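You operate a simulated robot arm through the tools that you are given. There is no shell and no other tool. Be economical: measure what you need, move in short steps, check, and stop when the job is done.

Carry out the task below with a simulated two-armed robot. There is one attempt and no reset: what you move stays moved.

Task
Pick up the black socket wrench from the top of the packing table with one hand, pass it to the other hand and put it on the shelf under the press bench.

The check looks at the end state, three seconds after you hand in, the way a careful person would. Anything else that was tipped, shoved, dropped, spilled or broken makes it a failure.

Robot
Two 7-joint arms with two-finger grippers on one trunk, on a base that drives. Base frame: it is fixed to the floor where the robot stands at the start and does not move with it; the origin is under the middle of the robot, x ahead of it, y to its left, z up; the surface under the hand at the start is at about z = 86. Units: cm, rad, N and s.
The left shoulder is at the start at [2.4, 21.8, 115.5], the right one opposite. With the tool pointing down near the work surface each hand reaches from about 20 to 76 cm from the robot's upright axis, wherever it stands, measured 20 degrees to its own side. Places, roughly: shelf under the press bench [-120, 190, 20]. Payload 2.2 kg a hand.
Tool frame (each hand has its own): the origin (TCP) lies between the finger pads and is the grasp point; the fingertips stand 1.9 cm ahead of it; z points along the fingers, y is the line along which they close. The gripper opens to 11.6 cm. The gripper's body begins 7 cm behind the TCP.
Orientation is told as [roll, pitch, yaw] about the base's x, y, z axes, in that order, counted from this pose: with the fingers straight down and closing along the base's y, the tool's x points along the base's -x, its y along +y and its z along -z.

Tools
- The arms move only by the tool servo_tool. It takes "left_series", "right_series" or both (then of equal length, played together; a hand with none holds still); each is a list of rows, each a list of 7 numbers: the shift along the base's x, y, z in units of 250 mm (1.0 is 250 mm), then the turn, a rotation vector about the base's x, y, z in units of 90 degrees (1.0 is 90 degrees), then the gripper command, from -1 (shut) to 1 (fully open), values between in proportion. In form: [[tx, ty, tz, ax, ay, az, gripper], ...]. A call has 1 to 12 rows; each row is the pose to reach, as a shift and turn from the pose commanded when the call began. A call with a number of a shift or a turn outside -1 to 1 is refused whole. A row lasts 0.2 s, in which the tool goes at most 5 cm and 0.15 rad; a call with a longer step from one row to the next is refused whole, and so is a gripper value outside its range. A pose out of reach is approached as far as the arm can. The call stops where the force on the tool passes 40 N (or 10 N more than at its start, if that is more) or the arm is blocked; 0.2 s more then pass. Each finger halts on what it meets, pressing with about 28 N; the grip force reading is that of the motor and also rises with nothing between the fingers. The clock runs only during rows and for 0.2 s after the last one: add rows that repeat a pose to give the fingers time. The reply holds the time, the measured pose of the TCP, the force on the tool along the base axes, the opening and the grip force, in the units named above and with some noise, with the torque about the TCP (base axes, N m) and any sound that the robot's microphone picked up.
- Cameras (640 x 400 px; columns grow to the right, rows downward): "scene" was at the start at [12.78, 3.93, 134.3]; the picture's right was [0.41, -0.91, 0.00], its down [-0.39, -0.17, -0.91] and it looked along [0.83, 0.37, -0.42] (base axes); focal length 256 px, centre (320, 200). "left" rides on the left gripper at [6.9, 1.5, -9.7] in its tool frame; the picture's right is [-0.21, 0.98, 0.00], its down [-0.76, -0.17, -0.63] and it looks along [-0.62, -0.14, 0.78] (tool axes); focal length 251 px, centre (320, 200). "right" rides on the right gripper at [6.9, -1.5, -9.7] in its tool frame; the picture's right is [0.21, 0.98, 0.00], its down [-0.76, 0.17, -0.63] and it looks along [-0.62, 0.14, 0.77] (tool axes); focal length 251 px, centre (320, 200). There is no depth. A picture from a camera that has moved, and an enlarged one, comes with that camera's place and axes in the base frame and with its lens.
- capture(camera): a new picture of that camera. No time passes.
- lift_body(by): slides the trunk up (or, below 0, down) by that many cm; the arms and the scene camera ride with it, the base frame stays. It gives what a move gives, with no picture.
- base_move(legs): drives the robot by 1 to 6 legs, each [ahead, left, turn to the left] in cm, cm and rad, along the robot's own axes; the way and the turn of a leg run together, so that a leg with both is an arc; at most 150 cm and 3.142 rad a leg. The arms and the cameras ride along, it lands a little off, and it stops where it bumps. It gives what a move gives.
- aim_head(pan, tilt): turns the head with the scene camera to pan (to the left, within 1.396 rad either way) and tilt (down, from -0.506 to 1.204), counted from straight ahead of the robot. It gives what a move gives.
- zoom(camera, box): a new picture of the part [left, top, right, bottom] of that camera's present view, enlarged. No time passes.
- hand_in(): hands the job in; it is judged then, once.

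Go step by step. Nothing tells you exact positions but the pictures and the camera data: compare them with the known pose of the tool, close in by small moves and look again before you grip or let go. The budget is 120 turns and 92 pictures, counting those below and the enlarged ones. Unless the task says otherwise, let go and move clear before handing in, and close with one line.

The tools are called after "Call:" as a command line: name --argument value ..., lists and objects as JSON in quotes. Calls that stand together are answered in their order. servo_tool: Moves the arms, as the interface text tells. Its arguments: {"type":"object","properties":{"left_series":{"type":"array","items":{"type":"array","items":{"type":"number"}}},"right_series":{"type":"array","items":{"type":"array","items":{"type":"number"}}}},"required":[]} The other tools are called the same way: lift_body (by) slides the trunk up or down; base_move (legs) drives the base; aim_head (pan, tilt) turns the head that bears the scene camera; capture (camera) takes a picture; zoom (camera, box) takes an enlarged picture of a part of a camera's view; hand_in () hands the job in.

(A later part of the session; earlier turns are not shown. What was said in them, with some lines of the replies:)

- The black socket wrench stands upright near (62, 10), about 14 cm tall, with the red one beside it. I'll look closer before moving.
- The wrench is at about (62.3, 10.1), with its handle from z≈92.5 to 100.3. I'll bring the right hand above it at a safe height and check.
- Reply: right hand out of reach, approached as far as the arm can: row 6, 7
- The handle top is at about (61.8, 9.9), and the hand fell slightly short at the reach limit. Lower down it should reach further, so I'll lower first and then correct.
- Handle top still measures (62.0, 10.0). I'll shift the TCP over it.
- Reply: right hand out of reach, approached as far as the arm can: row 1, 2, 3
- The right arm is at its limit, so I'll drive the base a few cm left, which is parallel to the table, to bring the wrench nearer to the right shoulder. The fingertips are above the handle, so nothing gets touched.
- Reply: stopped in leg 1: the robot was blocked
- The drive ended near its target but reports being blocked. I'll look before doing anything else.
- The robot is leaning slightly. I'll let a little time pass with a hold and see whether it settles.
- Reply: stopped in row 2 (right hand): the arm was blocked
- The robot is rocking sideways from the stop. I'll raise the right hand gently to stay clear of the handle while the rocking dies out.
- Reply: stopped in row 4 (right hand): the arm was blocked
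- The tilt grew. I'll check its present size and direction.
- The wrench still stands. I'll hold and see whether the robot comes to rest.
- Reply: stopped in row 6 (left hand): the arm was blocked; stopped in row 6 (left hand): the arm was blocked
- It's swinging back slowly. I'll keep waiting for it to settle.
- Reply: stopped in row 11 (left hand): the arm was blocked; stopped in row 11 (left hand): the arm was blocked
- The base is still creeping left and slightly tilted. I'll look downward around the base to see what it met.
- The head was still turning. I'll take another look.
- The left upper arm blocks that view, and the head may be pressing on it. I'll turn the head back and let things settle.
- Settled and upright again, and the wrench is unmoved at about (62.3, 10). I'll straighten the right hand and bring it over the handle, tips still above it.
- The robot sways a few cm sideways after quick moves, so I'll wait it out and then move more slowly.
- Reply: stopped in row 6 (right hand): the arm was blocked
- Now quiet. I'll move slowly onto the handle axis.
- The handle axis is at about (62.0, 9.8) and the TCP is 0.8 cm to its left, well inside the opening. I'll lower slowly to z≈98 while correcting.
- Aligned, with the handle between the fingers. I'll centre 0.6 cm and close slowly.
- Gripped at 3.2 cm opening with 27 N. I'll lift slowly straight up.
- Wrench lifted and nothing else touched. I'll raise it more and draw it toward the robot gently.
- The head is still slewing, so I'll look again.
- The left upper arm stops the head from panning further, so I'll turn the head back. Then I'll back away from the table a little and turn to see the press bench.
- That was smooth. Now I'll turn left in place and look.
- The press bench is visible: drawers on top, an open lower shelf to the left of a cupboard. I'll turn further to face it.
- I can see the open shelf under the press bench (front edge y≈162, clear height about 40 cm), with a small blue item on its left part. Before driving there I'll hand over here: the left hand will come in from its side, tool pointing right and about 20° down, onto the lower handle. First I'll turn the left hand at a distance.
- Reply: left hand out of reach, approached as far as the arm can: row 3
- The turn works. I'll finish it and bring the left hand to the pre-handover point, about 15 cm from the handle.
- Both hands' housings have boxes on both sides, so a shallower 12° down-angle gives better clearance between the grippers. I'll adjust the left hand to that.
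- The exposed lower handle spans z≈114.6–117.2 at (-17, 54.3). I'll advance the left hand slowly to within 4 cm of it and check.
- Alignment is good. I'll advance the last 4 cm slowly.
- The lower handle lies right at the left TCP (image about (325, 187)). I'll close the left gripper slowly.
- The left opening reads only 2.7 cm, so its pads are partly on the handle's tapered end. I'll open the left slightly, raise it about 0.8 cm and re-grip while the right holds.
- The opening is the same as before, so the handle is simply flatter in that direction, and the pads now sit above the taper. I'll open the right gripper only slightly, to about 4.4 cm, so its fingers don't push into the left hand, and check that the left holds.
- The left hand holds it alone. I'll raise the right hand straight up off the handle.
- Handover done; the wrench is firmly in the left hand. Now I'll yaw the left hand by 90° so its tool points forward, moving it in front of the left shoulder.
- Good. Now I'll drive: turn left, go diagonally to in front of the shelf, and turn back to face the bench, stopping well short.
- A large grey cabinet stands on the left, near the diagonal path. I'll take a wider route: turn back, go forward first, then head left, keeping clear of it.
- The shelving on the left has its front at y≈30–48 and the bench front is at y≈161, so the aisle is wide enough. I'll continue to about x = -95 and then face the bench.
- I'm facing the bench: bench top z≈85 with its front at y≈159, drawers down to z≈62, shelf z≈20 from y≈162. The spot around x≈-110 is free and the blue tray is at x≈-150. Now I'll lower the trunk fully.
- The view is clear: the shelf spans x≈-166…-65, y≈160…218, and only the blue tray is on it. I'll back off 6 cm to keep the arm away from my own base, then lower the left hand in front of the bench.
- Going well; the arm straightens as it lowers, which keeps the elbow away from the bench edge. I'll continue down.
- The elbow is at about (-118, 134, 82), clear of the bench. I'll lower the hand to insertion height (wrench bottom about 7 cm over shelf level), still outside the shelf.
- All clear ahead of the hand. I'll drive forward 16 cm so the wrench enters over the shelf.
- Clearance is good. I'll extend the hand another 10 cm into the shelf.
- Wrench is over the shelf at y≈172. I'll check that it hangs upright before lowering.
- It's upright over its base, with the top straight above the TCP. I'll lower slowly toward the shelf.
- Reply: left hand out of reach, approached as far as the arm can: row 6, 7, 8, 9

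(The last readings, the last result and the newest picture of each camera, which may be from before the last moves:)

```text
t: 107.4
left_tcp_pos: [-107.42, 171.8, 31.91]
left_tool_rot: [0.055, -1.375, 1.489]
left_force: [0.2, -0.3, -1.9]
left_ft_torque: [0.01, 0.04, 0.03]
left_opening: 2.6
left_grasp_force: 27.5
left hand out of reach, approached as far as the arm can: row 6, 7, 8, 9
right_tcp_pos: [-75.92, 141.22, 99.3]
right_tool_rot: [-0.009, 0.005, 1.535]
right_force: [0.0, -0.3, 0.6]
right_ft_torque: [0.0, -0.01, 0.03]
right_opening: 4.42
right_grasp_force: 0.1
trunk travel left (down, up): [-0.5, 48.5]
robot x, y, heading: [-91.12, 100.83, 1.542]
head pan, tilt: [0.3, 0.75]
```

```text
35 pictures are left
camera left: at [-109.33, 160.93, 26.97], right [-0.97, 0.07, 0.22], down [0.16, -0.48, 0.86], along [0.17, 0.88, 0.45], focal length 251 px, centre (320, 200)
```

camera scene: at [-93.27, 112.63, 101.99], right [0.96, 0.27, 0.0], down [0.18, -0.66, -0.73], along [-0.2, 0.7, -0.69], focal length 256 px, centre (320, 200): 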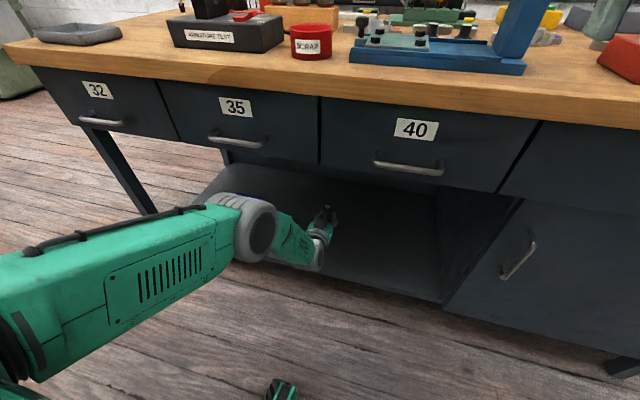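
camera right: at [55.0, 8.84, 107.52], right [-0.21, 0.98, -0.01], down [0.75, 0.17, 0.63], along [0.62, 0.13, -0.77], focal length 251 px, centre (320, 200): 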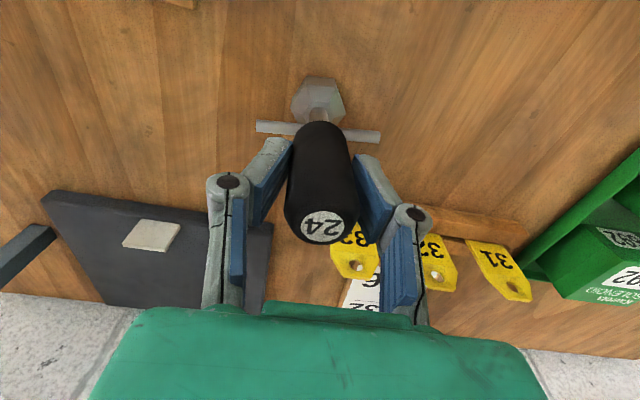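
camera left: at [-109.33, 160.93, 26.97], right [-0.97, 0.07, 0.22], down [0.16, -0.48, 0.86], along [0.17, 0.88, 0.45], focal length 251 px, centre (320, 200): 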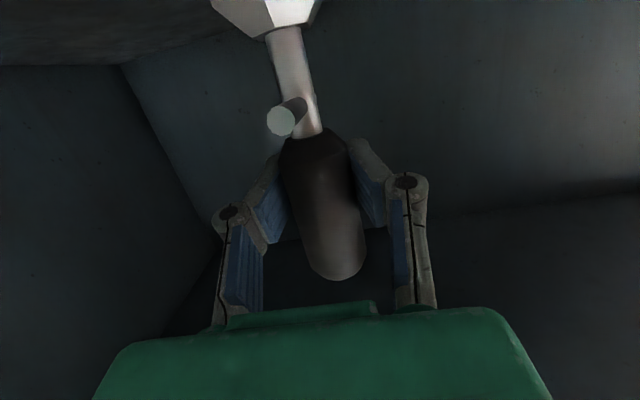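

The arm is at full stretch about 2 cm above the shelf. I'll drive 4 cm closer and then lower again.

Call:
base_move --legs '[[4, 0, 0]]'

Call:
servo_tool --left_series '[[0, -0.04, 0, 0, 0, 0, -1], [0, -0.08, 0, 0, 0, 0, -1], [0, -0.12, -0.01, 0, 0, 0, -1], [0, -0.13, -0.02, 0, 0, 0, -1], [0, -0.13, -0.04, 0, 0, 0, -1], [0, -0.13, -0.05, 0, 0, 0, -1], [0, -0.13, -0.06, 0, 0, 0, -1], [0, -0.13, -0.06, 0, 0, 0, -1]]'

```text
t: 108.3
left_tcp_pos: [-107.34, 175.93, 31.75]
left_tool_rot: [0.054, -1.374, 1.489]
left_force: [0.1, -0.1, -2.3]
left_ft_torque: [0.0, 0.03, 0.02]
left_opening: 2.59
left_grasp_force: 28.4
right_tcp_pos: [-75.79, 145.42, 99.24]
right_tool_rot: [-0.007, 0.005, 1.537]
right_force: [0.1, 1.0, 0.6]
right_ft_torque: [-0.08, -0.02, 0.01]
right_opening: 4.37
right_grasp_force: 0.1
trunk travel left (down, up): [-0.5, 48.5]
robot x, y, heading: [-91.31, 104.63, 1.543]
head pan, tilt: [0.3, 0.75]
```

```text
t: 110.1
left_tcp_pos: [-107.3, 172.51, 30.61]
left_tool_rot: [0.057, -1.378, 1.487]
left_force: [-0.1, -0.3, -2.2]
left_ft_torque: [0.01, -0.05, 0.0]
left_opening: 2.6
left_grasp_force: 28.2
right_tcp_pos: [-75.85, 145.19, 99.03]
right_tool_rot: [-0.008, 0.009, 1.537]
right_force: [-0.6, 0.0, -0.5]
right_ft_torque: [-0.01, 0.01, -0.01]
right_opening: 4.37
right_grasp_force: 0.0
trunk travel left (down, up): [-0.5, 48.5]
robot x, y, heading: [-91.26, 104.45, 1.538]
head pan, tilt: [0.3, 0.75]
```

No contact yet. I'll keep lowering in 2.5 mm steps.

Call:
servo_tool --left_series '[[0, 0, -0.01, 0, 0, 0, -1], [0, 0, -0.02, 0, 0, 0, -1], [0, 0, -0.03, 0, 0, 0, -1], [0, 0, -0.035, 0, 0, 0, -1], [0, 0, -0.035, 0, 0, 0, -1]]'

Call:
capture --camera "left"

```text
t: 111.3
left_tcp_pos: [-107.29, 172.43, 29.61]
left_tool_rot: [0.056, -1.376, 1.488]
left_force: [-0.5, -0.3, -1.9]
left_ft_torque: [-0.01, 0.01, 0.02]
left_opening: 2.58
left_grasp_force: 27.8
right_tcp_pos: [-75.86, 145.1, 99.04]
right_tool_rot: [-0.008, 0.011, 1.536]
right_force: [1.4, -0.6, -0.5]
right_ft_torque: [0.0, 0.0, 0.01]
right_opening: 4.43
right_grasp_force: 0.0
trunk travel left (down, up): [-0.5, 48.5]
robot x, y, heading: [-91.25, 104.69, 1.54]
head pan, tilt: [0.3, 0.75]
```

```text
34 pictures are left
camera left: at [-109.2, 161.75, 24.66], right [-0.97, 0.07, 0.22], down [0.16, -0.48, 0.86], along [0.17, 0.87, 0.46], focal length 251 px, centre (320, 200)
```

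left: 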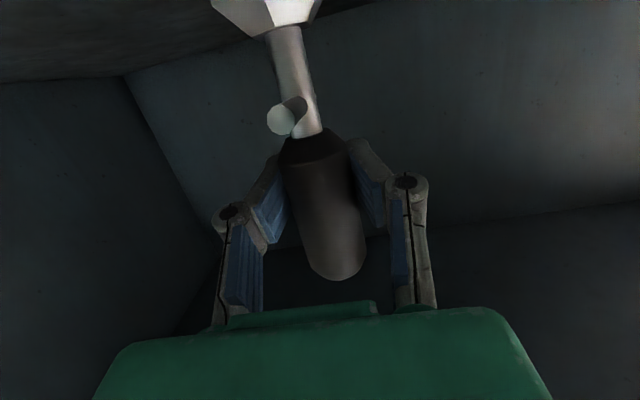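

No contact yet; the picture suggests the shelf is nearer z≈17.5. I'll continue down in small steps, watching the force.

Call:
servo_tool --left_series '[[0, 0, -0.01, 0, 0, 0, -1], [0, 0, -0.02, 0, 0, 0, -1], [0, 0, -0.03, 0, 0, 0, -1], [0, 0, -0.04, 0, 0, 0, -1], [0, 0, -0.04, 0, 0, 0, -1]]'

Call:
servo_tool --left_series '[[0, 0, -0.008, 0, 0, 0, -1], [0, 0, -0.016, 0, 0, 0, -1], [0, 0, -0.024, 0, 0, 0, -1], [0, 0, -0.024, 0, 0, 0, -1]]'

```text
t: 112.5
left_tcp_pos: [-107.29, 172.29, 28.84]
left_tool_rot: [0.058, -1.377, 1.486]
left_force: [0.1, 0.3, -2.0]
left_ft_torque: [0.01, 0.04, -0.01]
left_opening: 2.58
left_grasp_force: 28.4
left hand out of reach, approached as far as the arm can: row 4, 5
right_tcp_pos: [-75.9, 145.21, 98.97]
right_tool_rot: [-0.007, 0.01, 1.535]
right_force: [0.1, -0.2, 0.9]
right_ft_torque: [0.0, 0.01, -0.02]
right_opening: 4.4
right_grasp_force: 0.1
trunk travel left (down, up): [-0.5, 48.5]
robot x, y, heading: [-91.3, 104.95, 1.538]
head pan, tilt: [0.3, 0.75]
```

```text
t: 113.5
left_tcp_pos: [-107.49, 172.24, 28.57]
left_tool_rot: [0.056, -1.377, 1.487]
left_force: [-1.0, -0.1, -2.6]
left_ft_torque: [0.02, 0.02, -0.03]
left_opening: 2.56
left_grasp_force: 27.8
left hand out of reach, approached as far as the arm can: row 3, 4
right_tcp_pos: [-75.75, 145.07, 99.13]
right_tool_rot: [-0.01, 0.009, 1.536]
right_force: [-0.3, -0.2, -0.4]
right_ft_torque: [0.0, 0.0, 0.0]
right_opening: 4.42
right_grasp_force: 0.1
trunk travel left (down, up): [-0.5, 48.5]
robot x, y, heading: [-90.89, 104.6, 1.544]
head pan, tilt: [0.3, 0.75]
```

Reach limit again. I'll raise slightly, drive 4 cm closer, and lower again.

Call:
servo_tool --left_series '[[0, 0, 0.03, 0, 0, 0, -1], [0, 0, 0.04, 0, 0, 0, -1]]'

Call:
base_move --legs '[[4, 0, 0]]'

Call:
servo_tool --left_series '[[0, -0.03, 0, 0, 0, 0, -1], [0, -0.06, 0, 0, 0, 0, -1], [0, -0.09, -0.01, 0, 0, 0, -1], [0, -0.1, -0.02, 0, 0, 0, -1], [0, -0.1, -0.03, 0, 0, 0, -1], [0, -0.1, -0.04, 0, 0, 0, -1], [0, -0.1, -0.048, 0, 0, 0, -1], [0, -0.1, -0.048, 0, 0, 0, -1]]'

```text
t: 114.1
left_tcp_pos: [-107.44, 172.36, 29.7]
left_tool_rot: [0.054, -1.378, 1.491]
left_force: [-0.5, -0.3, -2.8]
left_ft_torque: [-0.01, -0.03, 0.0]
left_opening: 2.59
left_grasp_force: 28.4
right_tcp_pos: [-75.85, 145.08, 99.16]
right_tool_rot: [-0.008, 0.01, 1.537]
right_force: [-0.3, 1.3, -0.3]
right_ft_torque: [0.02, 0.01, 0.0]
right_opening: 4.41
right_grasp_force: 0.0
trunk travel left (down, up): [-0.5, 48.5]
robot x, y, heading: [-91.2, 104.86, 1.548]
head pan, tilt: [0.3, 0.75]
```

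```text
t: 115.0
left_tcp_pos: [-107.38, 176.2, 29.7]
left_tool_rot: [0.058, -1.375, 1.486]
left_force: [-0.7, -0.4, -1.8]
left_ft_torque: [0.02, 0.01, -0.02]
left_opening: 2.56
left_grasp_force: 28.2
right_tcp_pos: [-75.57, 149.14, 99.12]
right_tool_rot: [-0.006, 0.012, 1.536]
right_force: [-0.8, 0.6, -0.1]
right_ft_torque: [-0.04, 0.01, -0.01]
right_opening: 4.39
right_grasp_force: 0.0
trunk travel left (down, up): [-0.5, 48.5]
robot x, y, heading: [-91.35, 108.79, 1.54]
head pan, tilt: [0.3, 0.75]
```

```text
t: 116.8
left_tcp_pos: [-107.27, 173.64, 28.61]
left_tool_rot: [0.057, -1.379, 1.486]
left_force: [0.3, -1.0, -3.4]
left_ft_torque: [0.0, 0.0, 0.01]
left_opening: 2.58
left_grasp_force: 28.3
right_tcp_pos: [-75.59, 148.98, 99.02]
right_tool_rot: [-0.009, 0.015, 1.536]
right_force: [0.0, 0.3, 0.6]
right_ft_torque: [-0.01, 0.02, -0.03]
right_opening: 4.42
right_grasp_force: 0.0
trunk travel left (down, up): [-0.5, 48.5]
robot x, y, heading: [-91.2, 108.58, 1.542]
head pan, tilt: [0.3, 0.75]
```

Still free. I'll continue lowering in 2 mm steps.

Call:
servo_tool --left_series '[[0, 0, -0.008, 0, 0, 0, -1], [0, 0, -0.016, 0, 0, 0, -1], [0, 0, -0.024, 0, 0, 0, -1], [0, 0, -0.032, 0, 0, 0, -1], [0, 0, -0.032, 0, 0, 0, -1]]'

Call:
capture --camera "left"

Call:
zoom --camera "scene" --box '[250, 160, 410, 270]'

```text
t: 118.0
left_tcp_pos: [-107.12, 173.67, 27.76]
left_tool_rot: [0.056, -1.379, 1.485]
left_force: [-0.4, 0.6, -2.7]
left_ft_torque: [0.0, 0.01, 0.04]
left_opening: 2.56
left_grasp_force: 28.2
right_tcp_pos: [-75.59, 148.94, 98.92]
right_tool_rot: [-0.008, 0.017, 1.537]
right_force: [0.3, -0.7, -1.0]
right_ft_torque: [0.02, -0.01, 0.01]
right_opening: 4.42
right_grasp_force: 0.1
trunk travel left (down, up): [-0.5, 48.5]
robot x, y, heading: [-91.45, 108.76, 1.537]
head pan, tilt: [0.3, 0.75]
```

```text
33 pictures are left
camera left: at [-109.19, 162.87, 22.9], right [-0.97, 0.07, 0.22], down [0.16, -0.48, 0.86], along [0.17, 0.87, 0.46], focal length 251 px, centre (320, 200)
```

left: 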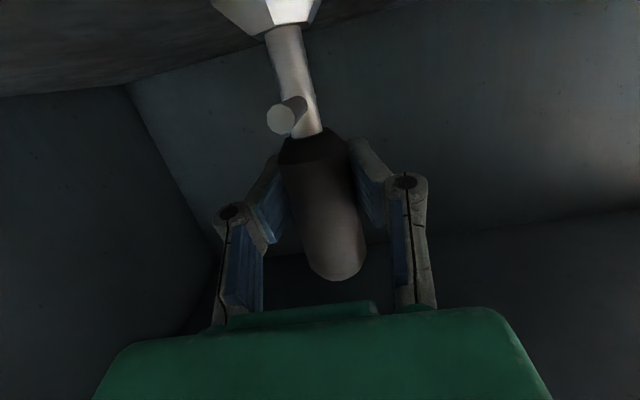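

```text
3.64 times, centred on (330, 215) of scene
camera zoom: at [-93.02, 120.71, 102.0], right [0.96, 0.27, 0.0], down [0.18, -0.66, -0.73], along [-0.2, 0.7, -0.68], focal length 931 px, centre (284, 146)
```

zoom: 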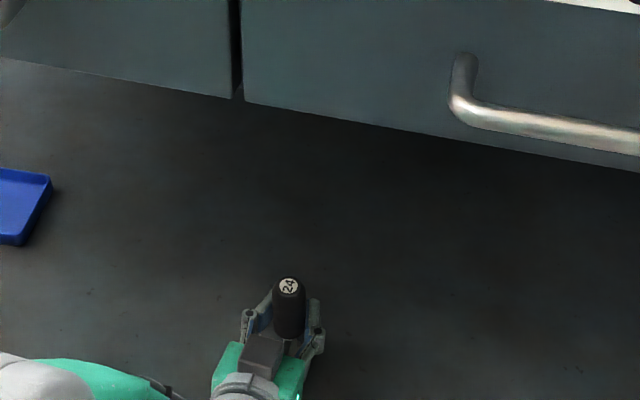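

Geometry suggests the shelf is at z≈17.3, so contact should come at about TCP z 27. I'll continue carefully.

Call:
servo_tool --left_series '[[0, 0, -0.008, 0, 0, 0, -1], [0, 0, -0.016, 0, 0, 0, -1], [0, 0, -0.024, 0, 0, 0, -1], [0, 0, -0.024, 0, 0, 0, -1]]'

Call:
servo_tool --left_series '[[0, 0, -0.006, 0, 0, 0, -1], [0, 0, -0.012, 0, 0, 0, -1], [0, 0, -0.018, 0, 0, 0, -1], [0, 0, -0.018, 0, 0, 0, -1]]'

```text
t: 119.0
left_tcp_pos: [-107.32, 173.7, 27.32]
left_tool_rot: [0.059, -1.379, 1.485]
left_force: [-0.2, -0.1, -2.5]
left_ft_torque: [0.0, -0.03, -0.01]
left_opening: 2.54
left_grasp_force: 28.0
right_tcp_pos: [-75.68, 148.91, 98.87]
right_tool_rot: [-0.007, 0.016, 1.536]
right_force: [-0.2, -0.5, -0.7]
right_ft_torque: [0.01, -0.01, -0.02]
right_opening: 4.42
right_grasp_force: 0.0
trunk travel left (down, up): [-0.5, 48.5]
robot x, y, heading: [-90.83, 108.57, 1.54]
head pan, tilt: [0.3, 0.75]
```

```text
t: 120.0
left_tcp_pos: [-107.28, 173.71, 26.88]
left_tool_rot: [0.06, -1.381, 1.481]
left_force: [-0.6, -0.1, 2.3]
left_ft_torque: [-0.07, 0.07, 0.01]
left_opening: 2.56
left_grasp_force: 28.0
right_tcp_pos: [-75.67, 148.88, 99.0]
right_tool_rot: [-0.007, 0.014, 1.535]
right_force: [-0.7, -0.3, -1.1]
right_ft_torque: [0.01, 0.02, 0.0]
right_opening: 4.42
right_grasp_force: 0.0
trunk travel left (down, up): [-0.5, 48.5]
robot x, y, heading: [-90.86, 108.63, 1.54]
head pan, tilt: [0.3, 0.75]
```

Contact: the vertical force went from -2.5 to +2.3 N. I'll level the small tilt, press down about 1 mm and open slowly.

Call:
servo_tool --left_series '[[0, 0, -0.004, -0.007, 0, 0, -1], [0, 0, -0.005, -0.014, 0, 0, -1], [0, 0, -0.005, -0.014, 0, 0, -1]]'

Call:
capture --camera "left"

```text
t: 120.8
left_tcp_pos: [-107.19, 173.79, 26.88]
left_tool_rot: [0.047, -1.361, 1.496]
left_force: [-0.3, 4.8, 4.2]
left_ft_torque: [0.37, -0.03, 0.02]
left_opening: 2.55
left_grasp_force: 27.9
right_tcp_pos: [-75.61, 149.0, 99.08]
right_tool_rot: [-0.007, 0.015, 1.536]
right_force: [0.1, -0.3, 1.0]
right_ft_torque: [0.01, -0.01, -0.01]
right_opening: 4.4
right_grasp_force: 0.1
trunk travel left (down, up): [-0.5, 48.5]
robot x, y, heading: [-91.27, 109.05, 1.54]
head pan, tilt: [0.3, 0.75]
```

```text
31 pictures are left
camera left: at [-109.16, 162.88, 22.07], right [-0.97, 0.07, 0.22], down [0.16, -0.47, 0.87], along [0.17, 0.88, 0.44], focal length 251 px, centre (320, 200)
```

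left: 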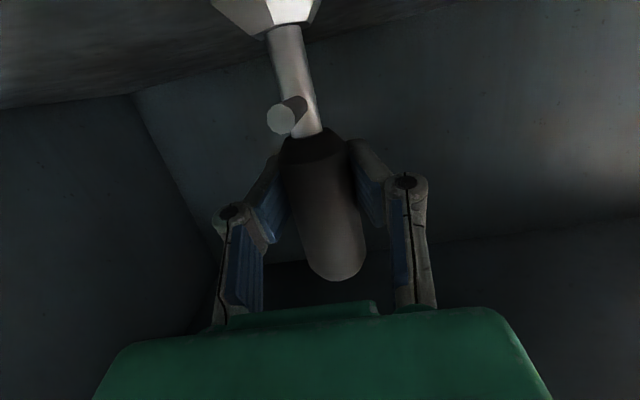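

The torque rose, so it was already sitting flat before levelling. I'll undo that turn, then open slowly.

Call:
servo_tool --left_series '[[0, 0, 0.002, 0.007, 0, 0, -1], [0, 0, 0.002, 0.014, 0, 0, -1], [0, 0, 0.002, 0.014, 0, 0, -1]]'

```text
t: 121.6
left_tcp_pos: [-107.21, 173.57, 26.8]
left_tool_rot: [0.062, -1.38, 1.483]
left_force: [2.1, -2.9, 11.8]
left_ft_torque: [-0.5, -0.19, 0.02]
left_opening: 2.55
left_grasp_force: 28.2
right_tcp_pos: [-75.54, 148.77, 99.11]
right_tool_rot: [-0.009, 0.011, 1.535]
right_force: [0.7, 0.4, -0.3]
right_ft_torque: [-0.01, -0.03, 0.0]
right_opening: 4.42
right_grasp_force: 0.0
trunk travel left (down, up): [-0.5, 48.5]
robot x, y, heading: [-91.07, 108.69, 1.541]
head pan, tilt: [0.3, 0.75]
```

Neutral lies halfway between the two, so I'll go there and then open slowly.

Call:
servo_tool --left_series '[[0, 0, 0.003, -0.004, 0, 0, -1], [0, 0, 0.005, -0.008, 0, 0, -1], [0, 0, 0.005, -0.008, 0, 0, -1]]'

```text
t: 122.4
left_tcp_pos: [-107.33, 173.56, 26.76]
left_tool_rot: [0.053, -1.365, 1.49]
left_force: [2.0, 3.0, 4.2]
left_ft_torque: [0.19, -0.21, 0.02]
left_opening: 2.51
left_grasp_force: 28.2
right_tcp_pos: [-75.62, 148.97, 98.94]
right_tool_rot: [-0.006, 0.014, 1.538]
right_force: [0.5, -0.8, -0.2]
right_ft_torque: [-0.04, -0.01, -0.01]
right_opening: 4.42
right_grasp_force: 0.0
trunk travel left (down, up): [-0.5, 48.5]
robot x, y, heading: [-91.13, 108.69, 1.544]
head pan, tilt: [0.3, 0.75]
```

The forces are small now. I'll open the fingers gently.

Call:
servo_tool --left_series '[[0, 0, 0, 0, 0, 0, -0.55], [0, 0, 0, 0, 0, 0, -0.5], [0, 0, 0, 0, 0, 0, -0.4], [0, 0, 0, 0, 0, 0, -0.2], [0, 0, 0, 0, 0, 0, 0.1], [0, 0, 0, 0, 0, 0, 0.4], [0, 0, 0, 0, 0, 0, 0.4]]'

Call:
capture --camera "left"

Call:
zoom --camera "scene" --box '[250, 180, 410, 280]'

```text
t: 124.0
left_tcp_pos: [-107.31, 173.69, 26.84]
left_tool_rot: [0.051, -1.366, 1.49]
left_force: [-0.4, -1.3, -0.7]
left_ft_torque: [-0.02, -0.01, 0.0]
left_opening: 8.15
left_grasp_force: 0.0
right_tcp_pos: [-75.7, 148.98, 98.99]
right_tool_rot: [-0.008, 0.013, 1.537]
right_force: [0.0, -0.7, -1.4]
right_ft_torque: [-0.05, 0.01, 0.0]
right_opening: 4.41
right_grasp_force: 0.1
trunk travel left (down, up): [-0.5, 48.5]
robot x, y, heading: [-91.0, 109.15, 1.54]
head pan, tilt: [0.3, 0.75]
```

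```text
30 pictures are left
camera left: at [-109.22, 162.86, 21.97], right [-0.97, 0.07, 0.22], down [0.16, -0.47, 0.87], along [0.17, 0.88, 0.45], focal length 251 px, centre (320, 200)
```

left: 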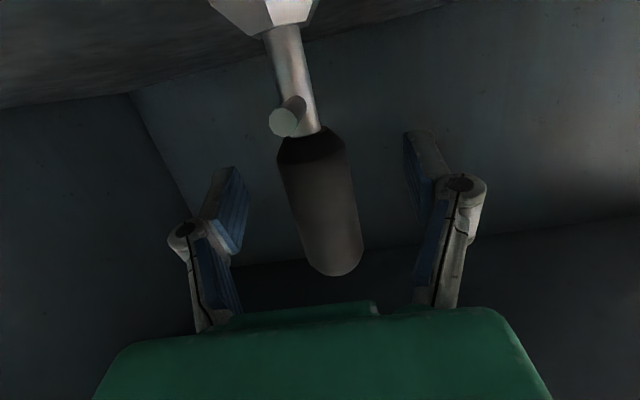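

```text
4.00 times, centred on (330, 230) of scene
camera zoom: at [-93.01, 120.67, 102.0], right [0.96, 0.27, 0.0], down [0.18, -0.66, -0.73], along [-0.2, 0.7, -0.68], focal length 1024 px, centre (280, 80)
```

zoom: 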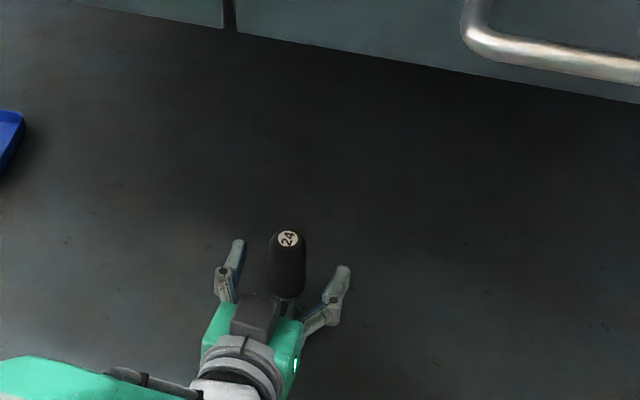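

The wrench stands free on the shelf. I'll withdraw by driving the base straight back, so the elbow doesn't rise into the bench.

Call:
base_move --legs '[[-24, 0, 0]]'

Call:
capture --camera "scene"

Call:
capture --camera "left"

```text
t: 125.8
left_tcp_pos: [-107.98, 149.89, 26.84]
left_tool_rot: [0.05, -1.369, 1.492]
left_force: [-1.1, 0.3, 0.3]
left_ft_torque: [0.0, -0.01, 0.0]
left_opening: 8.13
left_grasp_force: 0.0
right_tcp_pos: [-76.33, 125.23, 99.0]
right_tool_rot: [-0.006, 0.014, 1.536]
right_force: [0.7, -1.0, -0.6]
right_ft_torque: [-0.01, 0.0, -0.01]
right_opening: 4.4
right_grasp_force: 0.0
trunk travel left (down, up): [-0.5, 48.5]
robot x, y, heading: [-91.86, 85.0, 1.539]
head pan, tilt: [0.3, 0.75]
```

```text
28 pictures are left
camera scene: at [-93.75, 96.85, 102.01], right [0.96, 0.27, 0.0], down [0.18, -0.66, -0.73], along [-0.2, 0.7, -0.68], focal length 256 px, centre (320, 200)
```

scene: 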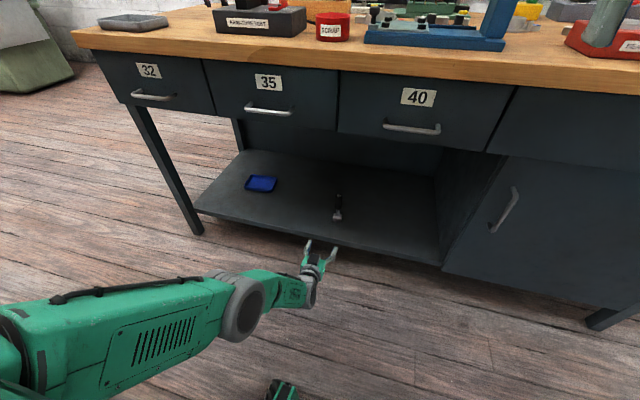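

```text
27 pictures are left
camera left: at [-109.95, 139.1, 22.0], right [-0.97, 0.07, 0.22], down [0.16, -0.47, 0.87], along [0.17, 0.88, 0.45], focal length 251 px, centre (320, 200)
```

left: 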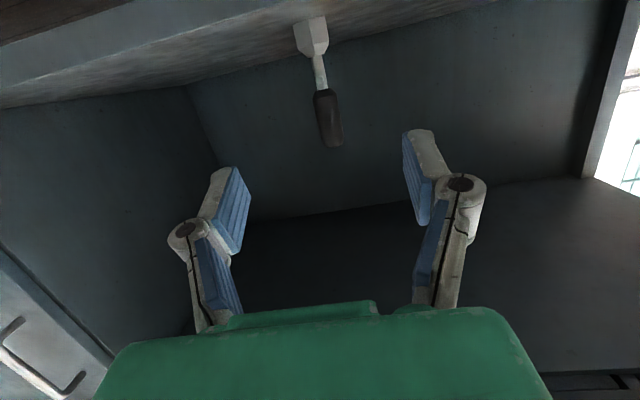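

The wrench stands upright on the shelf, well inside the front edge. The blue tray and the bench items are undisturbed, and both hands are clear, so I'll hand in.

Call:
hand_in

```text
The job is handed in.
```

The black socket wrench was picked up with the right hand and passed to the left. It now stands upright on the shelf under the press bench, and nothing else was moved as far as the pictures show.
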